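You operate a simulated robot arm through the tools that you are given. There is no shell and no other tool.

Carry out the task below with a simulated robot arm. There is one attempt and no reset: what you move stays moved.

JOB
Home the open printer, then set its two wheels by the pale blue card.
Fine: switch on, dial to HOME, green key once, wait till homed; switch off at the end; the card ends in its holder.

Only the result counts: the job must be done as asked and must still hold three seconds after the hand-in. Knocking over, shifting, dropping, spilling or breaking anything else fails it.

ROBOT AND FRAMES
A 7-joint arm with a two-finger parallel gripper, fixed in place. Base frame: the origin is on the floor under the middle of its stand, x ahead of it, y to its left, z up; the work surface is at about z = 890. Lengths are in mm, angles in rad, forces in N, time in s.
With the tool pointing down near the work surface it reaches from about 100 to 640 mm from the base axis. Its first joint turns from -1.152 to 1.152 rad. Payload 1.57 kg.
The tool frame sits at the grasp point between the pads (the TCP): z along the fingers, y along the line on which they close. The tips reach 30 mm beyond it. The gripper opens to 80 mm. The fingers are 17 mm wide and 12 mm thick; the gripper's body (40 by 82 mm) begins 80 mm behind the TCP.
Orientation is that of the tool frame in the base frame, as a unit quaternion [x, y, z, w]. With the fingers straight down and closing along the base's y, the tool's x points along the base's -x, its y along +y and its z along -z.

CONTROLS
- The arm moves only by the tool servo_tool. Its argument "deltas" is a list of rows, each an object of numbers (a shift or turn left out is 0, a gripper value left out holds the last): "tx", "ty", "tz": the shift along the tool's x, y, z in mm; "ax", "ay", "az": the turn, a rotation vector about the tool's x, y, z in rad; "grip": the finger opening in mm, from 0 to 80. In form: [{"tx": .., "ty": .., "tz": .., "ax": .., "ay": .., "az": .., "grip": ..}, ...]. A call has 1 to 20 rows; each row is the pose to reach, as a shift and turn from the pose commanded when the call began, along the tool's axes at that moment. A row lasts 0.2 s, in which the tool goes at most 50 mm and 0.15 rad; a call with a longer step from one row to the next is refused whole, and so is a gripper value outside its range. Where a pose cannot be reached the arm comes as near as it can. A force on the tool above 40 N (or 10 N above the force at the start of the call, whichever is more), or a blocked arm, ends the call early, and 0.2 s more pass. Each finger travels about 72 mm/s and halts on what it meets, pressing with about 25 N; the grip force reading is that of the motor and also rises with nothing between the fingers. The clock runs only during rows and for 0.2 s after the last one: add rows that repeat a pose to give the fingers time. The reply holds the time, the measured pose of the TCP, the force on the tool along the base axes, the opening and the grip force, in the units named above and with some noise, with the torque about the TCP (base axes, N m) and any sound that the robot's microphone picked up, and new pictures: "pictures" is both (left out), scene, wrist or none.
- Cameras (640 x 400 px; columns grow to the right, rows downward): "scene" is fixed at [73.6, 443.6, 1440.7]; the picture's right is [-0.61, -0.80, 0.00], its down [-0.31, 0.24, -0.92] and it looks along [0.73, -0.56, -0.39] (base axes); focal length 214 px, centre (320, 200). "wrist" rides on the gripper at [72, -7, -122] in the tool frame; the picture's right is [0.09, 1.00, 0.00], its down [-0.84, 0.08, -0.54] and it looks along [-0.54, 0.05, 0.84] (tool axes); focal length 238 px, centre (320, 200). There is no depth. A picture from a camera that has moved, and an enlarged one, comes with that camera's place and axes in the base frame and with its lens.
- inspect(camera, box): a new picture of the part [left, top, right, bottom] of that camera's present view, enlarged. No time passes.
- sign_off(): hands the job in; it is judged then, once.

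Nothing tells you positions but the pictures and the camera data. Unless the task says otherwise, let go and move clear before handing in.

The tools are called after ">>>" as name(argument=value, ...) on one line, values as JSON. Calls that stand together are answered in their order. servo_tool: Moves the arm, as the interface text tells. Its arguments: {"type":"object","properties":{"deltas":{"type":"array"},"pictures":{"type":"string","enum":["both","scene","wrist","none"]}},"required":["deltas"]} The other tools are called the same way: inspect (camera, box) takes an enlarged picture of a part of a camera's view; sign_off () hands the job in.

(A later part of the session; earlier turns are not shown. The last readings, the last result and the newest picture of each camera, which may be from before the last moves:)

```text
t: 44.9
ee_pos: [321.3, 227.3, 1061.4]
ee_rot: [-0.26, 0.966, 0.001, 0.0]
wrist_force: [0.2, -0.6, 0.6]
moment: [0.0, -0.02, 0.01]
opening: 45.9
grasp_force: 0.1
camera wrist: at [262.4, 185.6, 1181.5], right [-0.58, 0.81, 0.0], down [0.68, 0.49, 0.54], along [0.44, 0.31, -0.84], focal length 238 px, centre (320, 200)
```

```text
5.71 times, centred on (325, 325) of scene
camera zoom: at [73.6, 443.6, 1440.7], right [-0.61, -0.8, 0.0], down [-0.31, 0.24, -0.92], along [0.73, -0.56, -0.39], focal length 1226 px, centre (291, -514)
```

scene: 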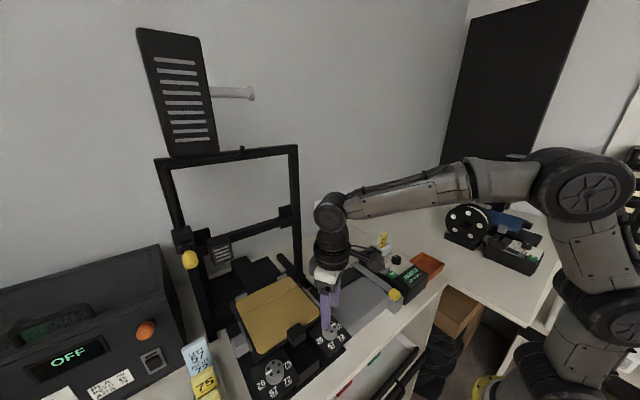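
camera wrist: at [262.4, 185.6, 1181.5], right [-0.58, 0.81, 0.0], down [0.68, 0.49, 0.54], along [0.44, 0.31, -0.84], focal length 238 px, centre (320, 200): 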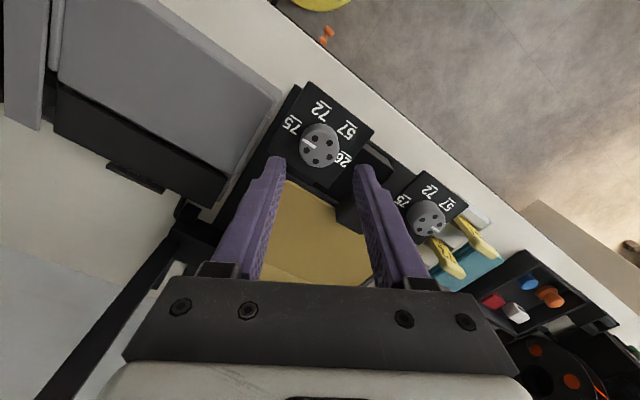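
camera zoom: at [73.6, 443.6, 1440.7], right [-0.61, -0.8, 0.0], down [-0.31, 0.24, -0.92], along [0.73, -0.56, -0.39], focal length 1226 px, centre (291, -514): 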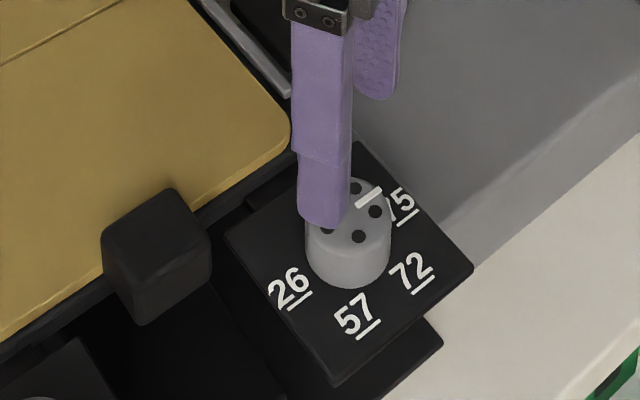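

The right wheel's centre is about (320.5, 226.2), with its top at z 996. I'll centre on it and descend.

>>> servo_tool(deltas=[{"tx": 1.4, "ty": -1.0, "tz": 15, "grip": 46}, {"tx": 1.4, "ty": -1.0, "tz": 28, "grip": 46}, {"tx": 1.4, "ty": -1.0, "tz": 36, "grip": 46}, {"tx": 1.4, "ty": -1.0, "tz": 36, "grip": 46}], pictures="wrist")

>>> inspect(camera="wrist", box=[240, 80, 400, 240])

>>> inspect(camera="scene", box=[290, 290, 360, 360])

```text
t: 45.9
ee_pos: [321.4, 224.4, 1025.2]
ee_rot: [-0.258, 0.966, 0.0, 0.0]
wrist_force: [-0.7, 0.0, 0.0]
moment: [0.02, 0.02, 0.0]
opening: 46.0
grasp_force: 0.1
camera wrist: at [263.4, 182.7, 1145.1], right [-0.58, 0.82, 0.0], down [0.69, 0.49, 0.54], along [0.44, 0.31, -0.84], focal length 238 px, centre (320, 200)
```

wrist: 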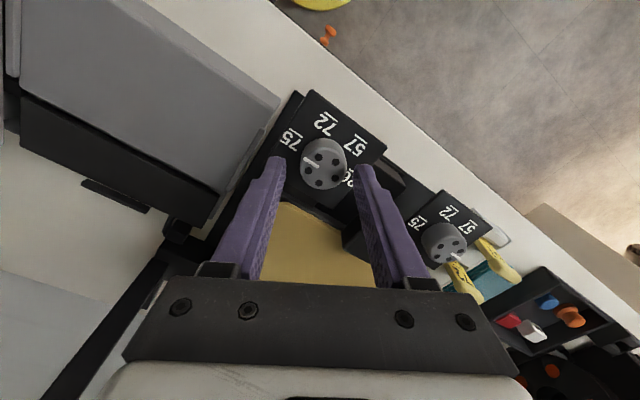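

```text
2.50 times, centred on (320, 160) of wrist
camera zoom: at [263.4, 182.7, 1145.1], right [-0.58, 0.82, 0.0], down [0.69, 0.49, 0.54], along [0.44, 0.31, -0.84], focal length 596 px, centre (320, 300)
```

zoom: 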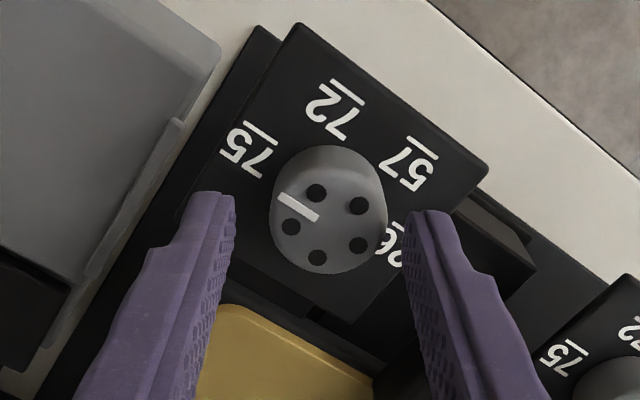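

```text
5.71 times, centred on (325, 325) of scene
camera zoom: at [73.6, 443.6, 1440.7], right [-0.61, -0.8, 0.0], down [-0.31, 0.24, -0.92], along [0.73, -0.56, -0.39], focal length 1226 px, centre (291, -514)
```

zoom: 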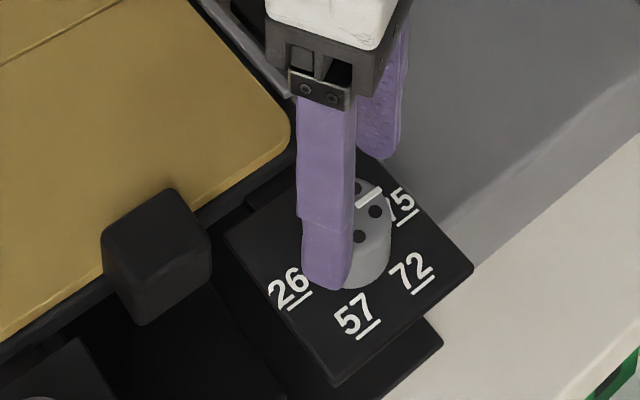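

Only about 1.5 mm off. I'll correct, descend to grip height and close.

>>> servo_tool(deltas=[{"tx": 0.8, "ty": 1.7, "tz": 3, "grip": 46}, {"tx": 0.8, "ty": 1.7, "tz": 9, "grip": 46}, {"tx": 0.8, "ty": 1.7, "tz": 9, "grip": 40}, {"tx": 0.8, "ty": 1.7, "tz": 9, "grip": 36}, {"tx": 0.8, "ty": 1.7, "tz": 9, "grip": 30}, {"tx": 0.8, "ty": 1.7, "tz": 9, "grip": 22}, {"tx": 0.8, "ty": 1.7, "tz": 9, "grip": 22}], pictures="wrist")

>>> inspect(camera="wrist", box=[240, 80, 400, 240])

>>> inspect(camera="scene", box=[290, 290, 360, 360])

```text
t: 47.5
ee_pos: [320.0, 225.9, 1015.0]
ee_rot: [-0.259, 0.966, 0.0, 0.0]
wrist_force: [-2.0, 3.1, -1.0]
moment: [0.14, -0.01, -0.01]
opening: 32.6
grasp_force: 40.6
camera wrist: at [261.8, 184.6, 1135.5], right [-0.58, 0.82, 0.0], down [0.69, 0.49, 0.54], along [0.44, 0.31, -0.84], focal length 238 px, centre (320, 200)
```

wrist: 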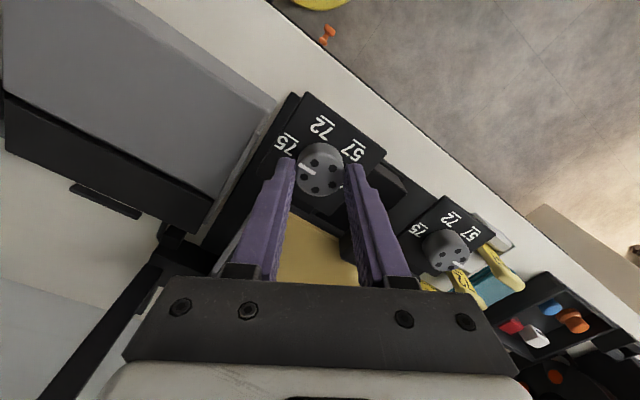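

```text
2.50 times, centred on (320, 160) of wrist
camera zoom: at [261.8, 184.6, 1135.5], right [-0.58, 0.82, 0.0], down [0.69, 0.49, 0.54], along [0.44, 0.31, -0.84], focal length 596 px, centre (320, 300)
```

zoom: 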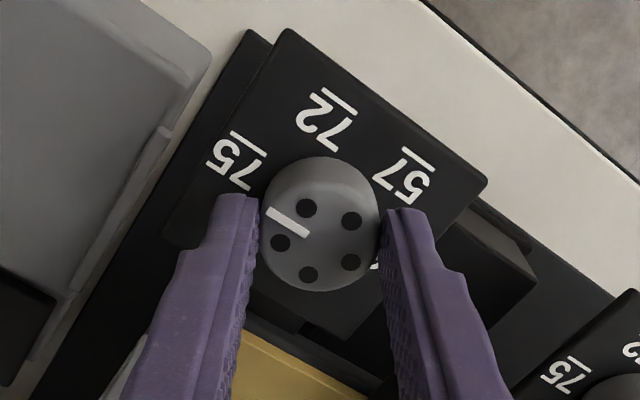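

```text
5.71 times, centred on (325, 325) of scene
camera zoom: at [73.5, 443.7, 1440.7], right [-0.61, -0.8, 0.0], down [-0.31, 0.24, -0.92], along [0.73, -0.56, -0.39], focal length 1226 px, centre (291, -514)
```

zoom: 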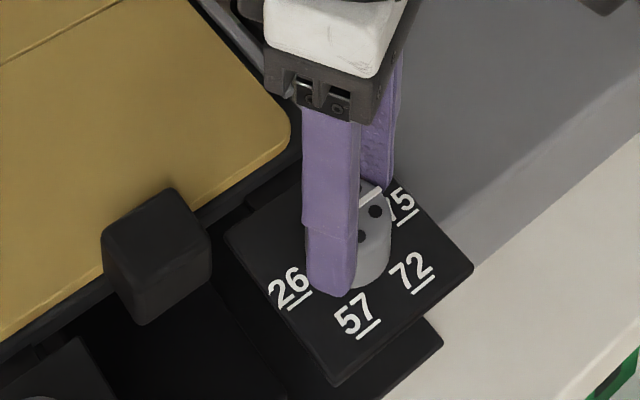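

A clean grip at 32.6 mm with low side load. I'll turn clockwise in stages.

>>> servo_tool(deltas=[{"az": 0.1, "grip": 22}, {"az": 0.2, "grip": 22}, {"az": 0.3, "grip": 22}, {"az": 0.4, "grip": 22}], pictures="none")

```text
t: 48.5
ee_pos: [319.5, 226.4, 1015.5]
ee_rot: [-0.061, 0.998, 0.002, 0.002]
wrist_force: [9.1, 10.1, -3.7]
moment: [0.48, 0.25, 0.01]
opening: 32.9
grasp_force: 40.7
```

>>> servo_tool(deltas=[{"tx": -1.0, "ty": 0.9, "az": 0.05, "grip": 22}, {"tx": -1.0, "ty": 0.9, "az": 0.15, "grip": 22}, {"tx": -1.0, "ty": 0.9, "az": 0.25, "grip": 22}, {"tx": -1.0, "ty": 0.9, "az": 0.33, "grip": 22}], pictures="none")

```text
t: 49.5
ee_pos: [319.6, 226.1, 1015.1]
ee_rot: [0.104, 0.995, 0.0, 0.0]
wrist_force: [3.0, 2.8, 4.1]
moment: [-0.27, -1.18, 0.01]
opening: 32.6
grasp_force: 41.0
```

>>> servo_tool(deltas=[{"az": 0.1, "grip": 22}, {"az": 0.2, "grip": 22}, {"az": 0.317, "grip": 22}, {"az": 0.317, "grip": 22}], pictures="wrist")

>>> inspect(camera="wrist", box=[240, 80, 400, 240])

>>> inspect(camera="scene", box=[290, 290, 360, 360])

```text
t: 50.5
ee_pos: [320.1, 226.8, 1015.4]
ee_rot: [0.26, 0.966, 0.0, 0.0]
wrist_force: [-0.7, 2.2, 9.7]
moment: [0.26, 0.23, -0.02]
opening: 32.6
grasp_force: 40.9
camera wrist: at [254.7, 258.0, 1135.6], right [0.42, 0.91, 0.0], down [0.76, -0.35, 0.54], along [0.49, -0.23, -0.84], focal length 238 px, centre (320, 200)
```

wrist: 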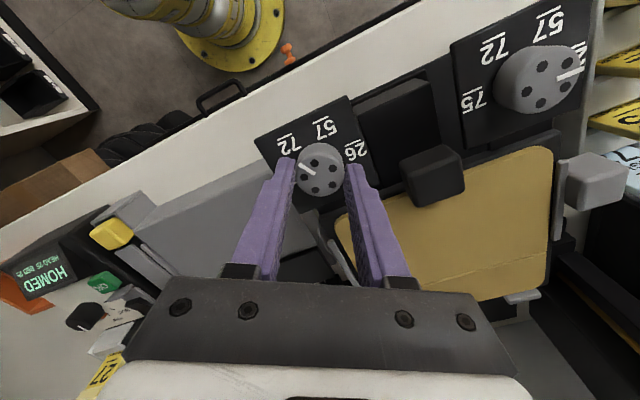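

```text
2.50 times, centred on (320, 160) of wrist
camera zoom: at [254.7, 258.0, 1135.6], right [0.42, 0.91, 0.0], down [0.76, -0.35, 0.54], along [0.49, -0.23, -0.84], focal length 596 px, centre (320, 300)
```

zoom: 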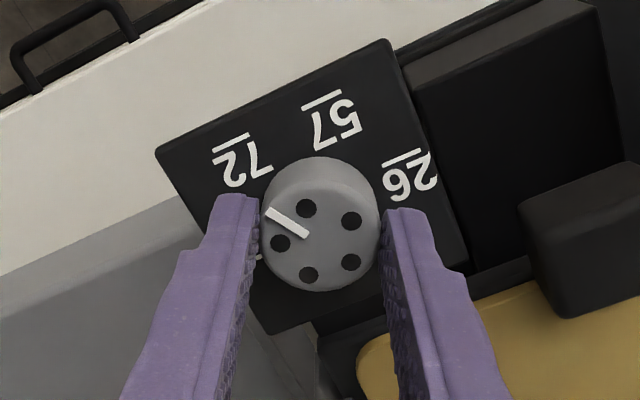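

```text
5.71 times, centred on (325, 325) of scene
camera zoom: at [73.5, 443.6, 1440.7], right [-0.61, -0.8, 0.0], down [-0.31, 0.24, -0.92], along [0.73, -0.56, -0.39], focal length 1226 px, centre (291, -514)
```

zoom: 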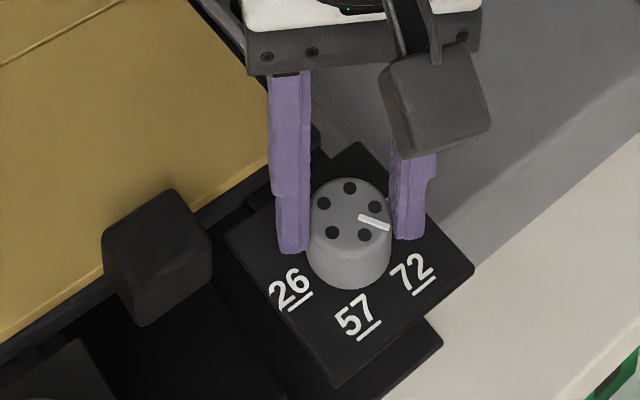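

The pointer now aims at 72 (about -30°). I'll release and lift straight up.

>>> servo_tool(deltas=[{"grip": 32}, {"grip": 40}, {"grip": 46}, {"grip": 46}, {"tz": -25, "grip": 46}, {"tz": -60, "grip": 46}, {"tz": -80, "grip": 46}, {"tz": -80, "grip": 46}], pictures="both")

>>> inspect(camera="wrist", box=[260, 80, 400, 200])

>>> inspect(camera="scene", box=[240, 290, 360, 400])

```text
t: 52.3
ee_pos: [317.9, 226.4, 1095.6]
ee_rot: [0.258, 0.966, 0.001, 0.0]
wrist_force: [0.2, 0.1, 0.3]
moment: [-0.01, 0.03, 0.01]
opening: 46.0
grasp_force: 0.1
camera wrist: at [252.7, 256.5, 1216.1], right [0.42, 0.91, 0.0], down [0.76, -0.35, 0.54], along [0.49, -0.23, -0.84], focal length 238 px, centre (320, 200)
```

scene: 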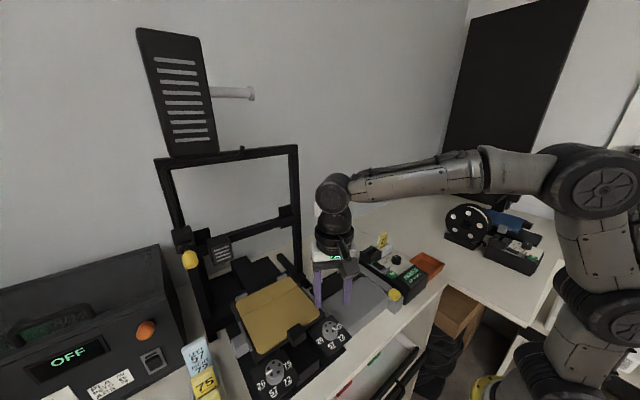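
wrist: 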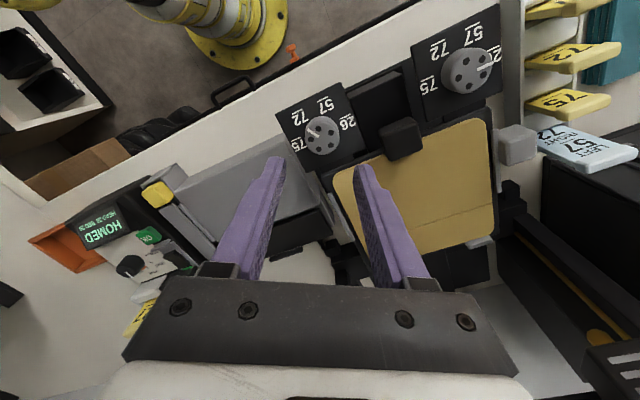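

```text
3.33 times, centred on (330, 140) of wrist
camera zoom: at [252.7, 256.5, 1216.1], right [0.42, 0.91, 0.0], down [0.76, -0.35, 0.54], along [0.49, -0.23, -0.84], focal length 794 px, centre (287, 400)
```

zoom: 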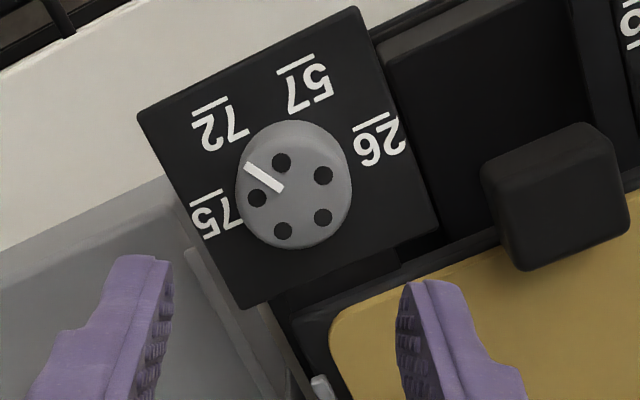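

```text
3.64 times, centred on (300, 345) of scene
camera zoom: at [73.6, 443.6, 1440.7], right [-0.61, -0.8, 0.0], down [-0.31, 0.24, -0.92], along [0.73, -0.56, -0.39], focal length 780 px, centre (393, -327)
```

zoom: 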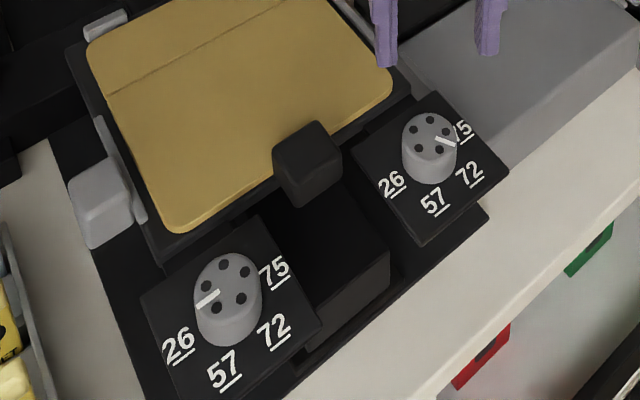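

The right wheel checks out: pointer about -29.7°, the 72 label at -29.4°. Next is the left wheel near (320, 360), and the hand is already at the right starting orientation.

>>> servo_tool(deltas=[{"tx": 16, "ty": 29, "grip": 46}, {"tx": 33, "ty": 58, "grip": 46}, {"tx": 49, "ty": 87, "grip": 46}, {"tx": 65, "ty": 116, "grip": 46}, {"tx": 65, "ty": 116, "tz": 20, "grip": 46}, {"tx": 65, "ty": 116, "tz": 35, "grip": 46}, {"tx": 65, "ty": 116, "tz": 35, "grip": 46}], pictures="both")

>>> inspect(camera="wrist", box=[240, 60, 400, 220])

>>> inspect(camera="scene", box=[160, 300, 310, 400])

```text
t: 53.9
ee_pos: [319.3, 362.0, 1057.8]
ee_rot: [0.259, 0.966, 0.0, 0.0]
wrist_force: [0.5, 0.4, 0.4]
moment: [-0.01, -0.02, 0.01]
opening: 46.0
grasp_force: 0.0
camera wrist: at [254.1, 392.7, 1178.8], right [0.42, 0.91, 0.0], down [0.76, -0.35, 0.54], along [0.49, -0.23, -0.84], focal length 238 px, centre (320, 200)
```

scene: 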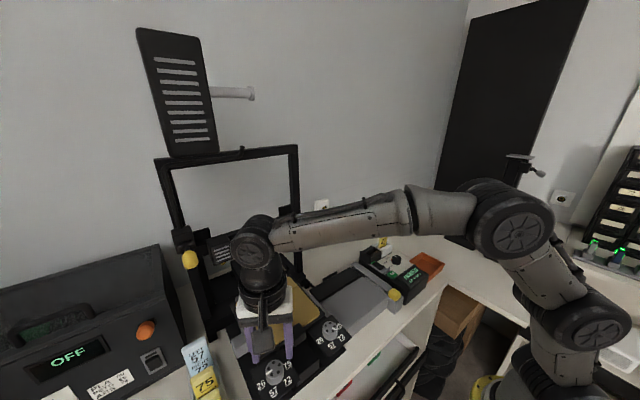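
wrist: 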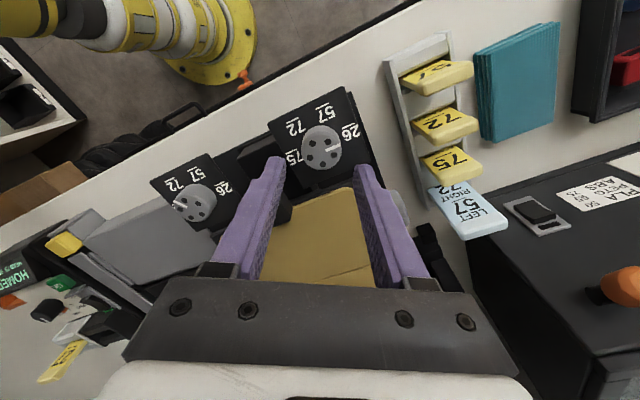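

```text
2.50 times, centred on (320, 140) of wrist
camera zoom: at [254.1, 392.7, 1178.8], right [0.42, 0.91, 0.0], down [0.76, -0.35, 0.54], along [0.49, -0.23, -0.84], focal length 596 px, centre (320, 350)
```

zoom: 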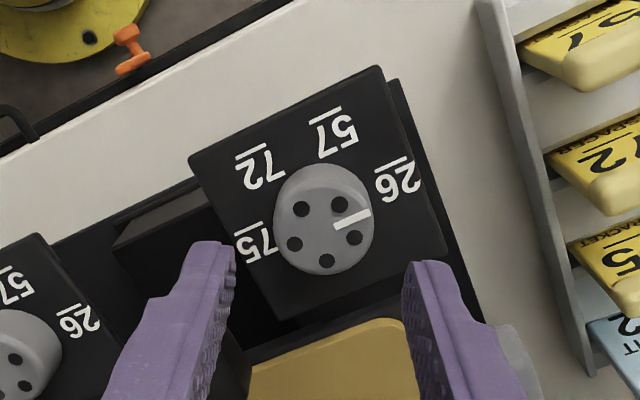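

```text
4.00 times, centred on (235, 350) of scene
camera zoom: at [73.6, 443.6, 1440.7], right [-0.61, -0.8, 0.0], down [-0.31, 0.24, -0.92], along [0.73, -0.56, -0.39], focal length 858 px, centre (660, -400)
```

zoom: 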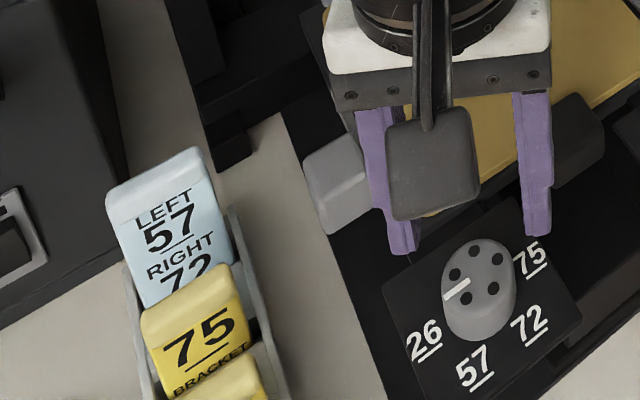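

The left wheel's centre is about (320.1, 363.6) and its pointer is at 26. I'll descend and check the alignment before gripping.

>>> servo_tool(deltas=[{"tx": 0.3, "ty": 0.7, "tz": 15, "grip": 46}, {"tx": 0.3, "ty": 0.7, "tz": 28, "grip": 46}, {"tx": 0.3, "ty": 0.7, "tz": 34, "grip": 46}, {"tx": 0.3, "ty": 0.7, "tz": 34, "grip": 46}], pictures="wrist")

>>> inspect(camera="wrist", box=[240, 80, 400, 240])

```text
t: 54.9
ee_pos: [320.1, 360.1, 1025.0]
ee_rot: [0.259, 0.966, 0.0, 0.0]
wrist_force: [0.4, 0.9, -0.1]
moment: [0.02, -0.02, 0.0]
opening: 46.0
grasp_force: 0.1
camera wrist: at [254.6, 390.6, 1145.9], right [0.42, 0.91, 0.0], down [0.76, -0.35, 0.54], along [0.49, -0.23, -0.84], focal length 238 px, centre (320, 200)
```

wrist: 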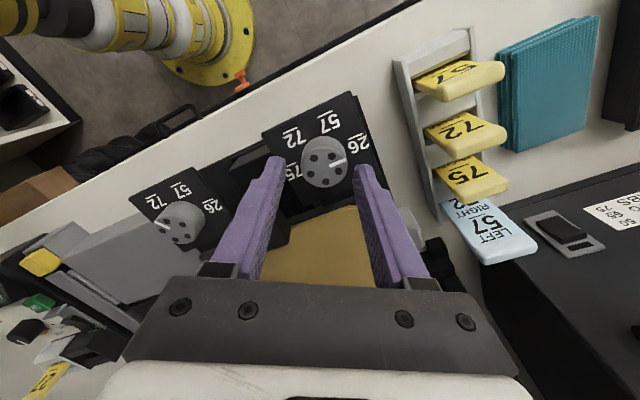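

```text
2.50 times, centred on (320, 160) of wrist
camera zoom: at [254.6, 390.6, 1145.9], right [0.42, 0.91, 0.0], down [0.76, -0.35, 0.54], along [0.49, -0.23, -0.84], focal length 596 px, centre (320, 300)
```

zoom: 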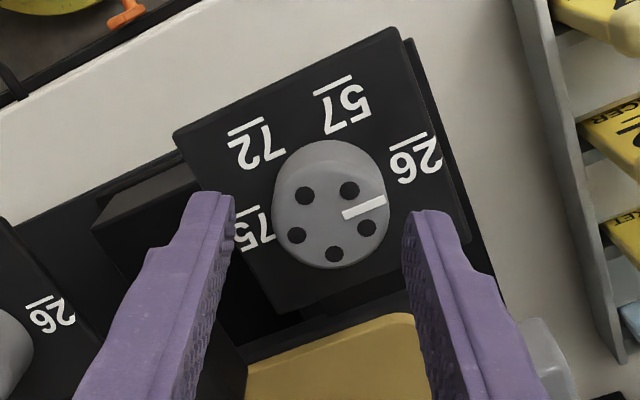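

>>> servo_tool(deltas=[{"tx": 1.8, "ty": 2.3, "tz": 3, "grip": 46}, {"tx": 1.8, "ty": 2.3, "tz": 10, "grip": 46}, {"tx": 1.8, "ty": 2.3, "tz": 10, "grip": 40}, {"tx": 1.8, "ty": 2.3, "tz": 10, "grip": 36}, {"tx": 1.8, "ty": 2.3, "tz": 10, "grip": 30}, {"tx": 1.8, "ty": 2.3, "tz": 10, "grip": 22}, {"tx": 1.8, "ty": 2.3, "tz": 10, "grip": 22}], pictures="wrist")

>>> inspect(camera="wrist", box=[240, 80, 400, 240])

```text
t: 56.5
ee_pos: [320.6, 363.6, 1014.9]
ee_rot: [0.259, 0.966, 0.0, 0.0]
wrist_force: [1.3, 0.2, -1.4]
moment: [0.05, -0.05, 0.0]
opening: 32.5
grasp_force: 40.9
camera wrist: at [254.9, 393.8, 1135.8], right [0.42, 0.91, 0.0], down [0.76, -0.35, 0.54], along [0.49, -0.23, -0.84], focal length 238 px, centre (320, 200)
```

wrist: 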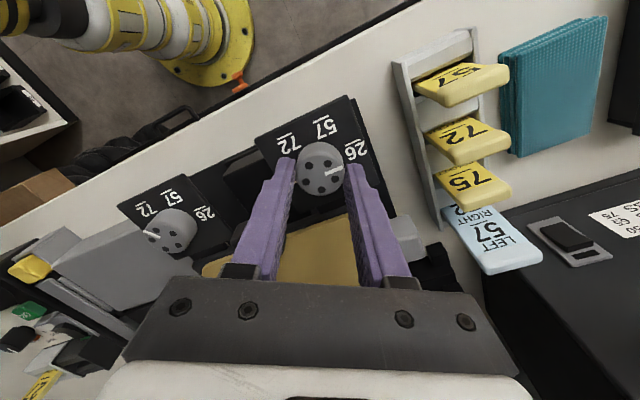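

```text
2.50 times, centred on (320, 160) of wrist
camera zoom: at [254.9, 393.8, 1135.8], right [0.42, 0.91, 0.0], down [0.76, -0.35, 0.54], along [0.49, -0.23, -0.84], focal length 596 px, centre (320, 300)
```

zoom: 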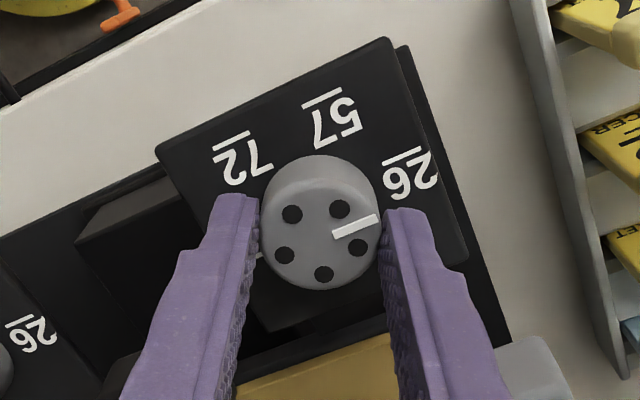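

Gripped cleanly, with the pointer at about 92°. I'll turn counter-clockwise in stages toward 57 (30°).

>>> servo_tool(deltas=[{"az": -0.1, "grip": 22}, {"az": -0.2, "grip": 22}, {"az": -0.3, "grip": 22}, {"az": -0.4, "grip": 22}], pictures="none")

```text
t: 57.5
ee_pos: [320.8, 362.6, 1014.8]
ee_rot: [0.061, 0.998, -0.001, -0.001]
wrist_force: [-3.9, -2.2, -4.1]
moment: [-0.11, -0.72, 0.01]
opening: 32.5
grasp_force: 40.8
```

>>> servo_tool(deltas=[{"az": -0.1, "grip": 22}, {"az": -0.2, "grip": 22}, {"az": -0.3, "grip": 22}, {"az": -0.35, "grip": 22}], pictures="none")

```text
t: 58.5
ee_pos: [320.3, 363.5, 1014.0]
ee_rot: [-0.114, 0.993, -0.002, -0.001]
wrist_force: [-6.2, -13.9, 1.0]
moment: [-0.4, -0.07, -0.01]
opening: 32.7
grasp_force: 40.9
```

>>> servo_tool(deltas=[{"tx": 0.8, "ty": -1.1, "az": -0.05, "grip": 22}, {"tx": 0.8, "ty": -1.1, "az": -0.15, "grip": 22}, {"tx": 0.8, "ty": -1.1, "az": -0.25, "grip": 22}, {"tx": 0.8, "ty": -1.1, "az": -0.31, "grip": 22}, {"tx": 0.8, "ty": -1.1, "az": -0.31, "grip": 22}], pictures="wrist")

>>> inspect(camera="wrist", box=[240, 80, 400, 240])

>>> inspect(camera="scene", box=[225, 330, 295, 400])

```text
t: 59.7
ee_pos: [321.5, 361.6, 1015.1]
ee_rot: [-0.266, 0.964, 0.0, 0.001]
wrist_force: [1.9, -4.4, -4.4]
moment: [-0.08, 0.06, -0.02]
opening: 32.7
grasp_force: 40.8
camera wrist: at [262.5, 320.0, 1135.8], right [-0.59, 0.81, 0.0], down [0.68, 0.5, 0.54], along [0.44, 0.32, -0.84], focal length 238 px, centre (320, 200)
```

wrist: 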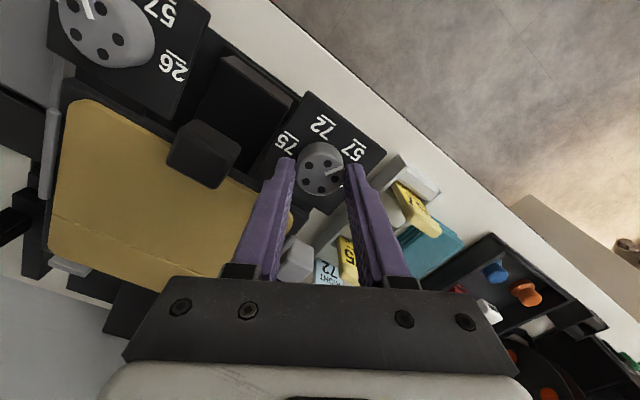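

```text
2.50 times, centred on (320, 160) of wrist
camera zoom: at [262.5, 320.0, 1135.8], right [-0.59, 0.81, 0.0], down [0.68, 0.5, 0.54], along [0.44, 0.32, -0.84], focal length 596 px, centre (320, 300)
```

zoom: 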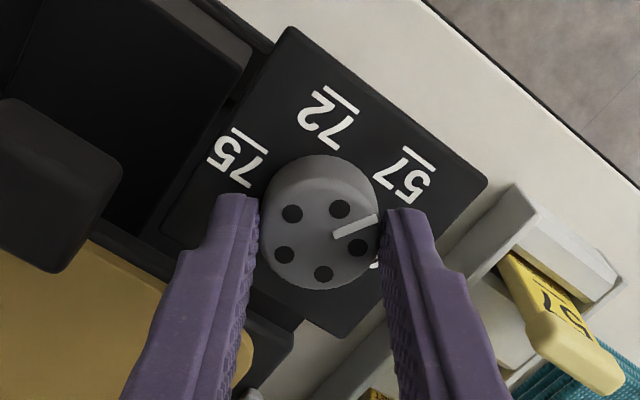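

```text
5.71 times, centred on (260, 365) of scene
camera zoom: at [73.7, 443.5, 1440.7], right [-0.61, -0.8, 0.0], down [-0.31, 0.24, -0.92], along [0.73, -0.56, -0.39], focal length 1226 px, centre (663, -743)
```

zoom: 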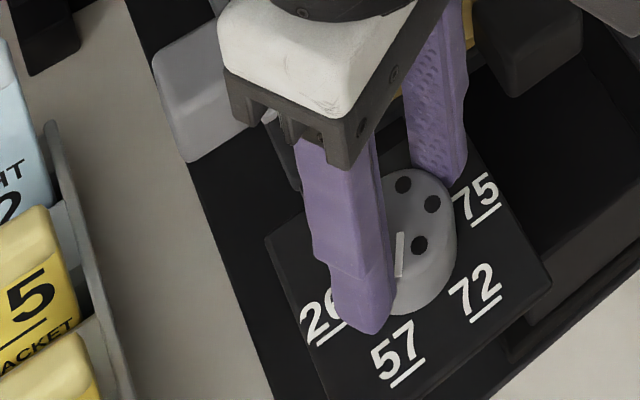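

The pointer is at about 32° and the 57 label at about 30°. I'll add a small extra turn, then release and lift.

>>> servo_tool(deltas=[{"az": -0.03, "grip": 22}, {"az": -0.03, "grip": 22}, {"az": -0.03, "grip": 32}, {"az": -0.03, "grip": 40}, {"az": -0.03, "grip": 46}, {"az": -0.03, "grip": 46}, {"az": -0.03, "tz": -25, "grip": 46}, {"az": -0.03, "tz": -60, "grip": 46}, {"az": -0.03, "tz": -80, "grip": 46}, {"az": -0.03, "tz": -80, "grip": 46}], pictures="both")

>>> inspect(camera="wrist", box=[260, 60, 400, 200])

>>> inspect(camera="scene", box=[225, 320, 305, 400])

```text
t: 61.9
ee_pos: [321.1, 361.1, 1096.6]
ee_rot: [-0.279, 0.96, 0.0, 0.0]
wrist_force: [0.0, -0.9, 0.5]
moment: [-0.03, 0.02, 0.02]
opening: 45.8
grasp_force: 0.1
camera wrist: at [264.6, 317.3, 1217.6], right [-0.61, 0.79, 0.0], down [0.66, 0.51, 0.54], along [0.43, 0.33, -0.84], focal length 238 px, centre (320, 200)
```

scene: 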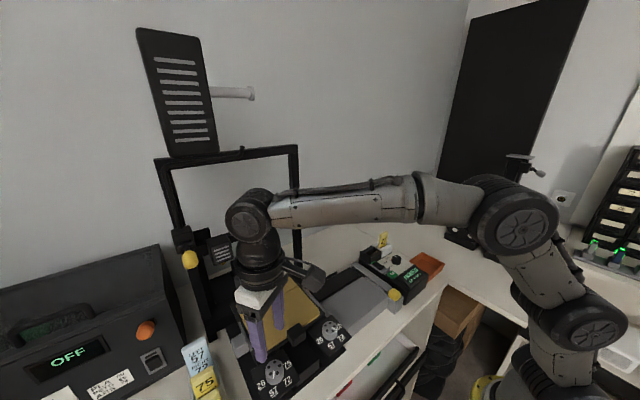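
wrist: 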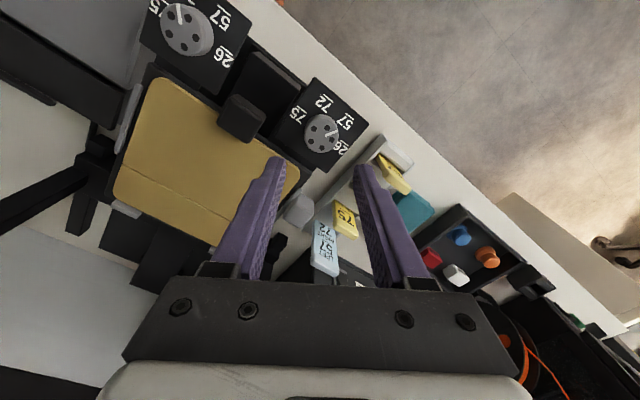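

```text
2.86 times, centred on (330, 130) of wrist
camera zoom: at [264.6, 317.3, 1217.6], right [-0.61, 0.79, 0.0], down [0.66, 0.51, 0.54], along [0.43, 0.33, -0.84], focal length 681 px, centre (291, 400)
```

zoom: 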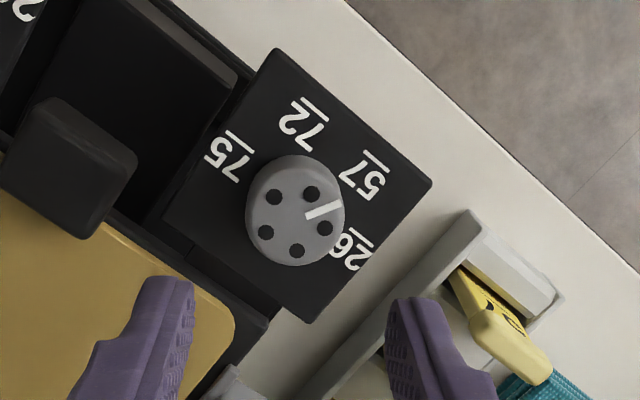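

```text
5.00 times, centred on (265, 360) of scene
camera zoom: at [73.6, 443.6, 1440.7], right [-0.61, -0.8, 0.0], down [-0.31, 0.24, -0.92], along [0.73, -0.56, -0.39], focal length 1072 px, centre (595, -600)
```

zoom: 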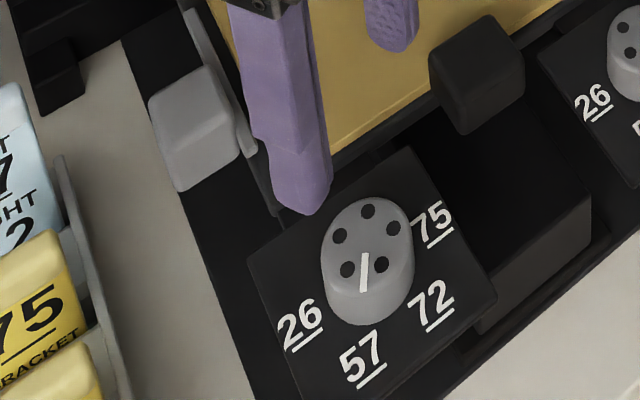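

The left wheel looks about 2–5° past the 57 direction. I'll zoom in further to measure both wheels more precisely.

>>> inspect(camera="wrist", box=[295, 90, 365, 160])

>>> inspect(camera="wrist", box=[140, 0, 260, 100])

>>> inspect(camera="scene", box=[245, 350, 300, 400])

>>> inspect(camera="scene", box=[305, 310, 355, 360])

```text
5.71 times, centred on (330, 125) of wrist
camera zoom: at [264.6, 317.3, 1217.6], right [-0.61, 0.79, 0.0], down [0.66, 0.51, 0.54], along [0.43, 0.33, -0.84], focal length 1362 px, centre (263, 629)
```

zoom: 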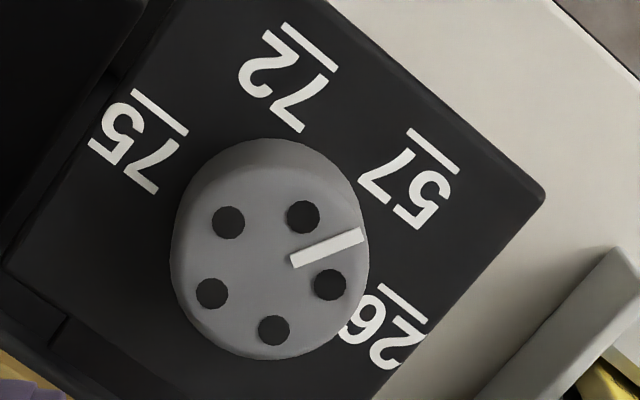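

```text
4.00 times, centred on (200, 50) of wrist
camera zoom: at [264.6, 317.3, 1217.6], right [-0.61, 0.79, 0.0], down [0.66, 0.51, 0.54], along [0.43, 0.33, -0.84], focal length 953 px, centre (800, 800)
```

zoom: 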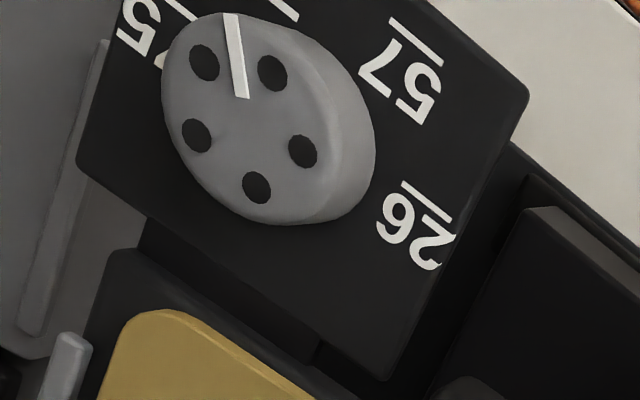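

```text
8.00 times, centred on (272, 375) of scene
camera zoom: at [73.6, 443.6, 1440.7], right [-0.61, -0.8, 0.0], down [-0.31, 0.24, -0.92], along [0.73, -0.56, -0.39], focal length 1716 px, centre (700, -1200)
```

zoom: 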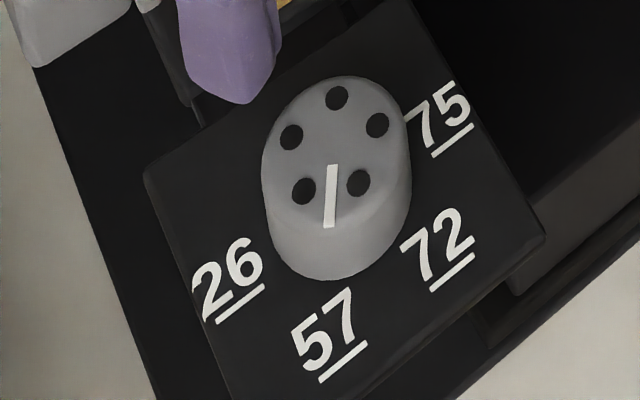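

```text
8.00 times, centred on (330, 335) of scene
camera zoom: at [73.6, 443.6, 1440.7], right [-0.61, -0.8, 0.0], down [-0.31, 0.24, -0.92], along [0.73, -0.56, -0.39], focal length 1716 px, centre (240, -880)
```

zoom: 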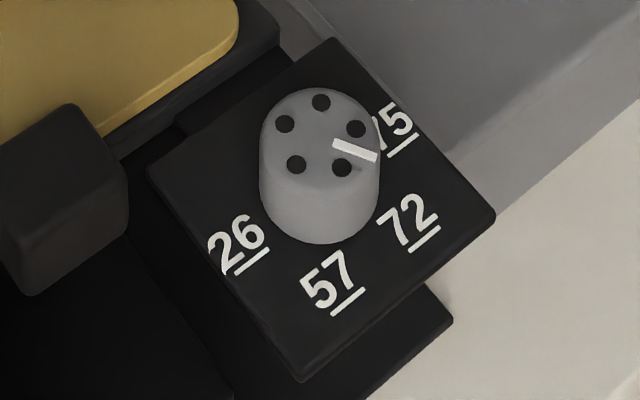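

Both pointers are within about 3° of their labels (left on 57, right on 72). I'll return with the fingers closed to switch off at the near, now raised, end of the rocker.

>>> servo_tool(deltas=[{"tx": 6, "ty": -15, "tz": -20, "grip": 0}, {"tx": 20, "ty": -50, "tz": -25, "grip": 0}, {"tx": 34, "ty": -86, "tz": -25, "az": 0.06, "grip": 0}, {"tx": 48, "ty": -122, "tz": -25, "az": 0.12, "grip": 0}, {"tx": 63, "ty": -158, "tz": -25, "az": 0.18, "grip": 0}, {"tx": 77, "ty": -194, "tz": -25, "az": 0.24, "grip": 0}, {"tx": 91, "ty": -230, "tz": -25, "az": 0.3, "grip": 0}, {"tx": 105, "ty": -266, "tz": -25, "az": 0.36, "grip": 0}, {"tx": 120, "ty": -302, "tz": -25, "az": 0.42, "grip": 0}, {"tx": 134, "ty": -338, "tz": -25, "az": 0.48, "grip": 0}, {"tx": 148, "ty": -374, "tz": -25, "az": 0.54, "grip": 0}, {"tx": 159, "ty": -399, "tz": -25, "az": 0.5664, "grip": 0}, {"tx": 159, "ty": -399, "tz": 10, "az": 0.5664, "grip": 0}, {"tx": 159, "ty": -399, "tz": 50, "az": 0.5664, "grip": 0}, {"tx": 159, "ty": -399, "tz": 60, "az": 0.5664, "grip": 0}, {"tx": 159, "ty": -399, "tz": 60, "az": 0.5664, "grip": 0}], pictures="both")

>>> inspect(camera="wrist", box=[240, 60, 400, 220])

>>> inspect(camera="scene", box=[220, 290, 360, 400])

```text
t: 65.3
ee_pos: [401.9, -59.1, 1034.7]
ee_rot: [-0.001, 1.0, 0.0, 0.0]
wrist_force: [1.0, -0.7, -0.4]
moment: [-0.01, 0.01, -0.03]
opening: 0.0
grasp_force: 21.2
camera wrist: at [329.2, -65.6, 1155.8], right [-0.09, 1.0, 0.0], down [0.84, 0.08, 0.54], along [0.54, 0.05, -0.84], focal length 238 px, centre (320, 200)
```

scene: 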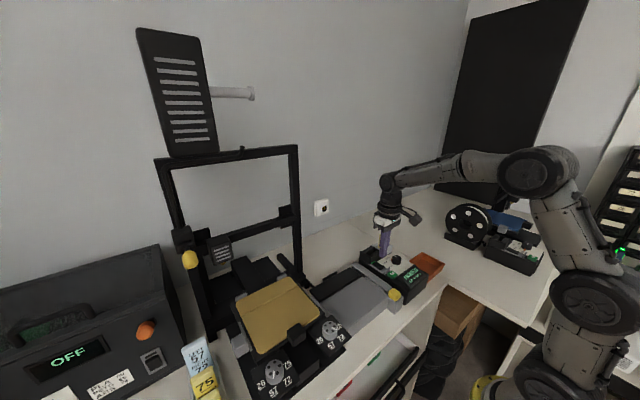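
wrist: 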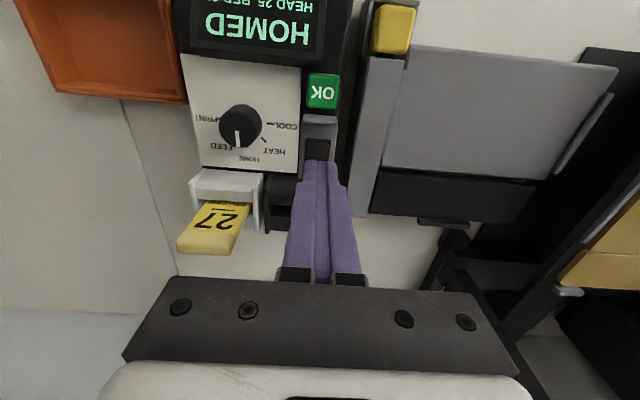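

```text
2.50 times, centred on (320, 140) of wrist
camera zoom: at [329.2, -65.6, 1155.8], right [-0.09, 1.0, 0.0], down [0.84, 0.08, 0.54], along [0.54, 0.05, -0.84], focal length 596 px, centre (320, 350)
```

zoom: 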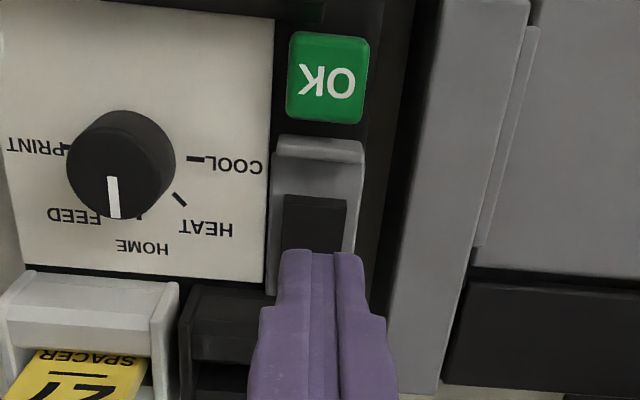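

```text
3.64 times, centred on (290, 345) of scene
camera zoom: at [73.6, 443.6, 1440.7], right [-0.61, -0.8, 0.0], down [-0.31, 0.24, -0.92], along [0.73, -0.56, -0.39], focal length 780 px, centre (429, -327)
```

zoom: 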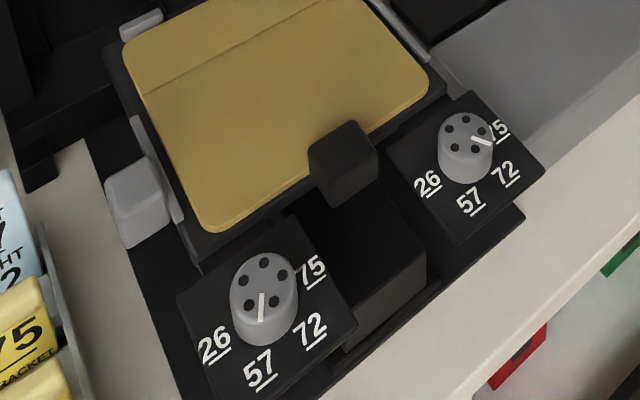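

Display still reads HOMED. I'll align over the near end of the rocker and lower.

>>> servo_tool(deltas=[{"tx": 1, "ty": -2.5, "tz": 12, "grip": 0}, {"tx": 1, "ty": -2.5, "tz": 26, "grip": 0}, {"tx": 1, "ty": -2.5, "tz": 32, "grip": 0}, {"tx": 1, "ty": -2.5, "tz": 32, "grip": 0}], pictures="wrist")

>>> inspect(camera="scene", box=[362, 245, 422, 305])

>>> inspect(camera="wrist", box=[260, 80, 380, 200])

```text
t: 66.3
ee_pos: [399.4, -61.9, 1003.0]
ee_rot: [0.0, 1.0, 0.0, 0.0]
wrist_force: [-0.1, 0.0, 0.0]
moment: [0.02, 0.01, 0.04]
opening: 0.0
grasp_force: 21.6
camera wrist: at [327.2, -69.3, 1124.2], right [-0.09, 1.0, 0.0], down [0.84, 0.08, 0.54], along [0.54, 0.05, -0.84], focal length 238 px, centre (320, 200)
```

wrist: 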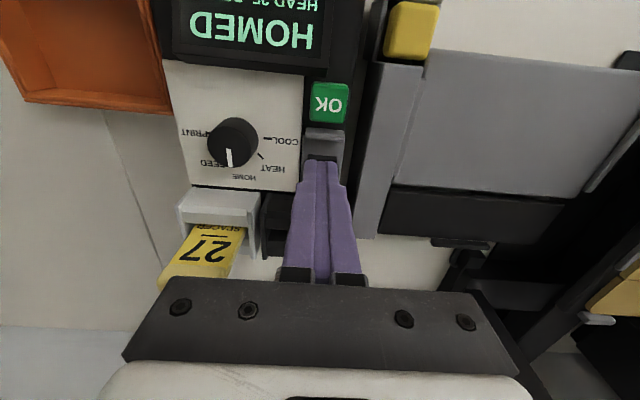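

```text
6.67 times, centred on (392, 275) of scene
camera zoom: at [73.6, 443.6, 1440.7], right [-0.61, -0.8, 0.0], down [-0.31, 0.24, -0.92], along [0.73, -0.56, -0.39], focal length 1430 px, centre (-160, -300)
```

zoom: 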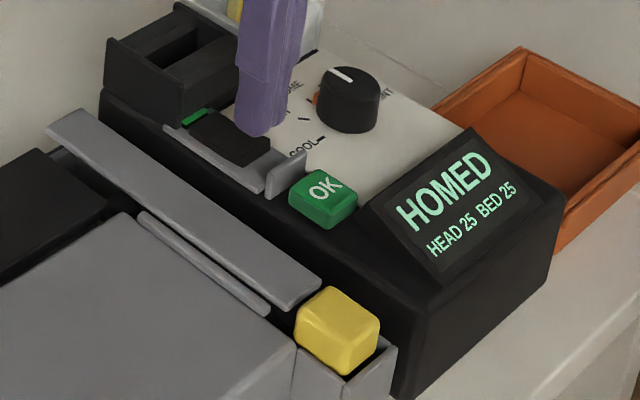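

```text
3.33 times, centred on (320, 140) of wrist
camera zoom: at [327.2, -69.3, 1124.2], right [-0.09, 1.0, 0.0], down [0.84, 0.08, 0.54], along [0.54, 0.05, -0.84], focal length 794 px, centre (320, 400)
```

zoom: 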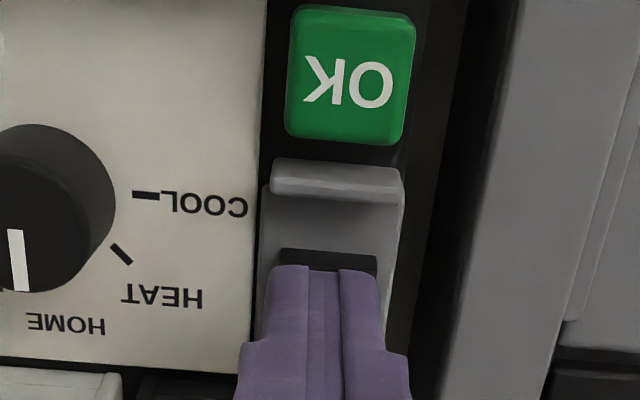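

Aligned. Pressing down gently.

>>> servo_tool(deltas=[{"tx": -1, "tz": 4, "grip": 0}, {"tx": -1, "tz": 7, "grip": 0}, {"tx": -1, "tz": 9, "grip": 0}, {"tx": -1, "tz": 11, "grip": 0}, {"tx": -1, "tz": 12, "grip": 0}], pictures="none")

>>> inspect(camera="scene", box=[362, 245, 422, 305])

```text
t: 67.5
ee_pos: [400.0, -62.5, 990.8]
ee_rot: [0.0, 1.0, 0.0, 0.0]
wrist_force: [-0.4, 1.1, -0.2]
moment: [0.01, 0.02, -0.02]
opening: 0.1
grasp_force: 21.1
```

```text
6.67 times, centred on (392, 275) of scene
camera zoom: at [73.5, 443.6, 1440.7], right [-0.61, -0.8, 0.0], down [-0.31, 0.24, -0.92], along [0.73, -0.56, -0.39], focal length 1430 px, centre (-160, -300)
```

zoom: 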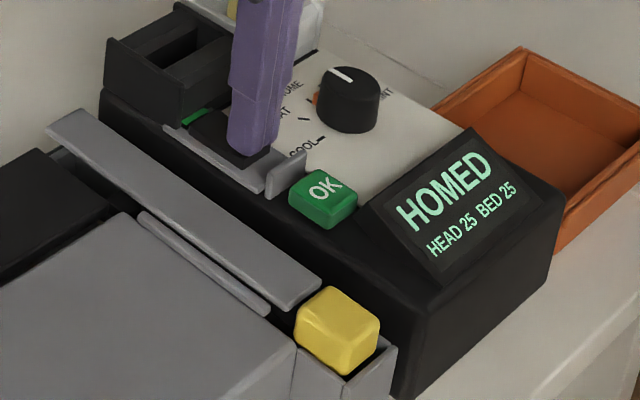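

>>> servo_tool(deltas=[{"tz": 2, "grip": 0}, {"tz": 3, "grip": 0}, {"tz": 4, "grip": 0}, {"tz": 5, "grip": 0}, {"tz": 6, "grip": 0}], pictures="none")

>>> inspect(camera="scene", box=[362, 245, 422, 305])

```text
t: 68.7
ee_pos: [400.8, -62.2, 990.8]
ee_rot: [0.0, 1.0, -0.001, 0.003]
wrist_force: [-2.6, 1.2, 3.5]
moment: [0.02, 0.0, -0.01]
opening: 0.0
grasp_force: 20.9
heard: click
stopped in row 5: the force on the tool passed its limit at 43 N (the readings are from after the stop); the commanded pose is now the measured one
```

```text
6.67 times, centred on (392, 275) of scene
camera zoom: at [73.5, 443.6, 1440.7], right [-0.61, -0.8, 0.0], down [-0.31, 0.24, -0.92], along [0.73, -0.56, -0.39], focal length 1430 px, centre (-160, -300)
```

zoom: 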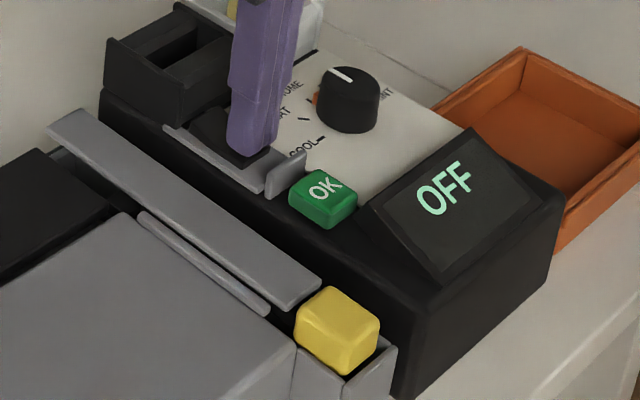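

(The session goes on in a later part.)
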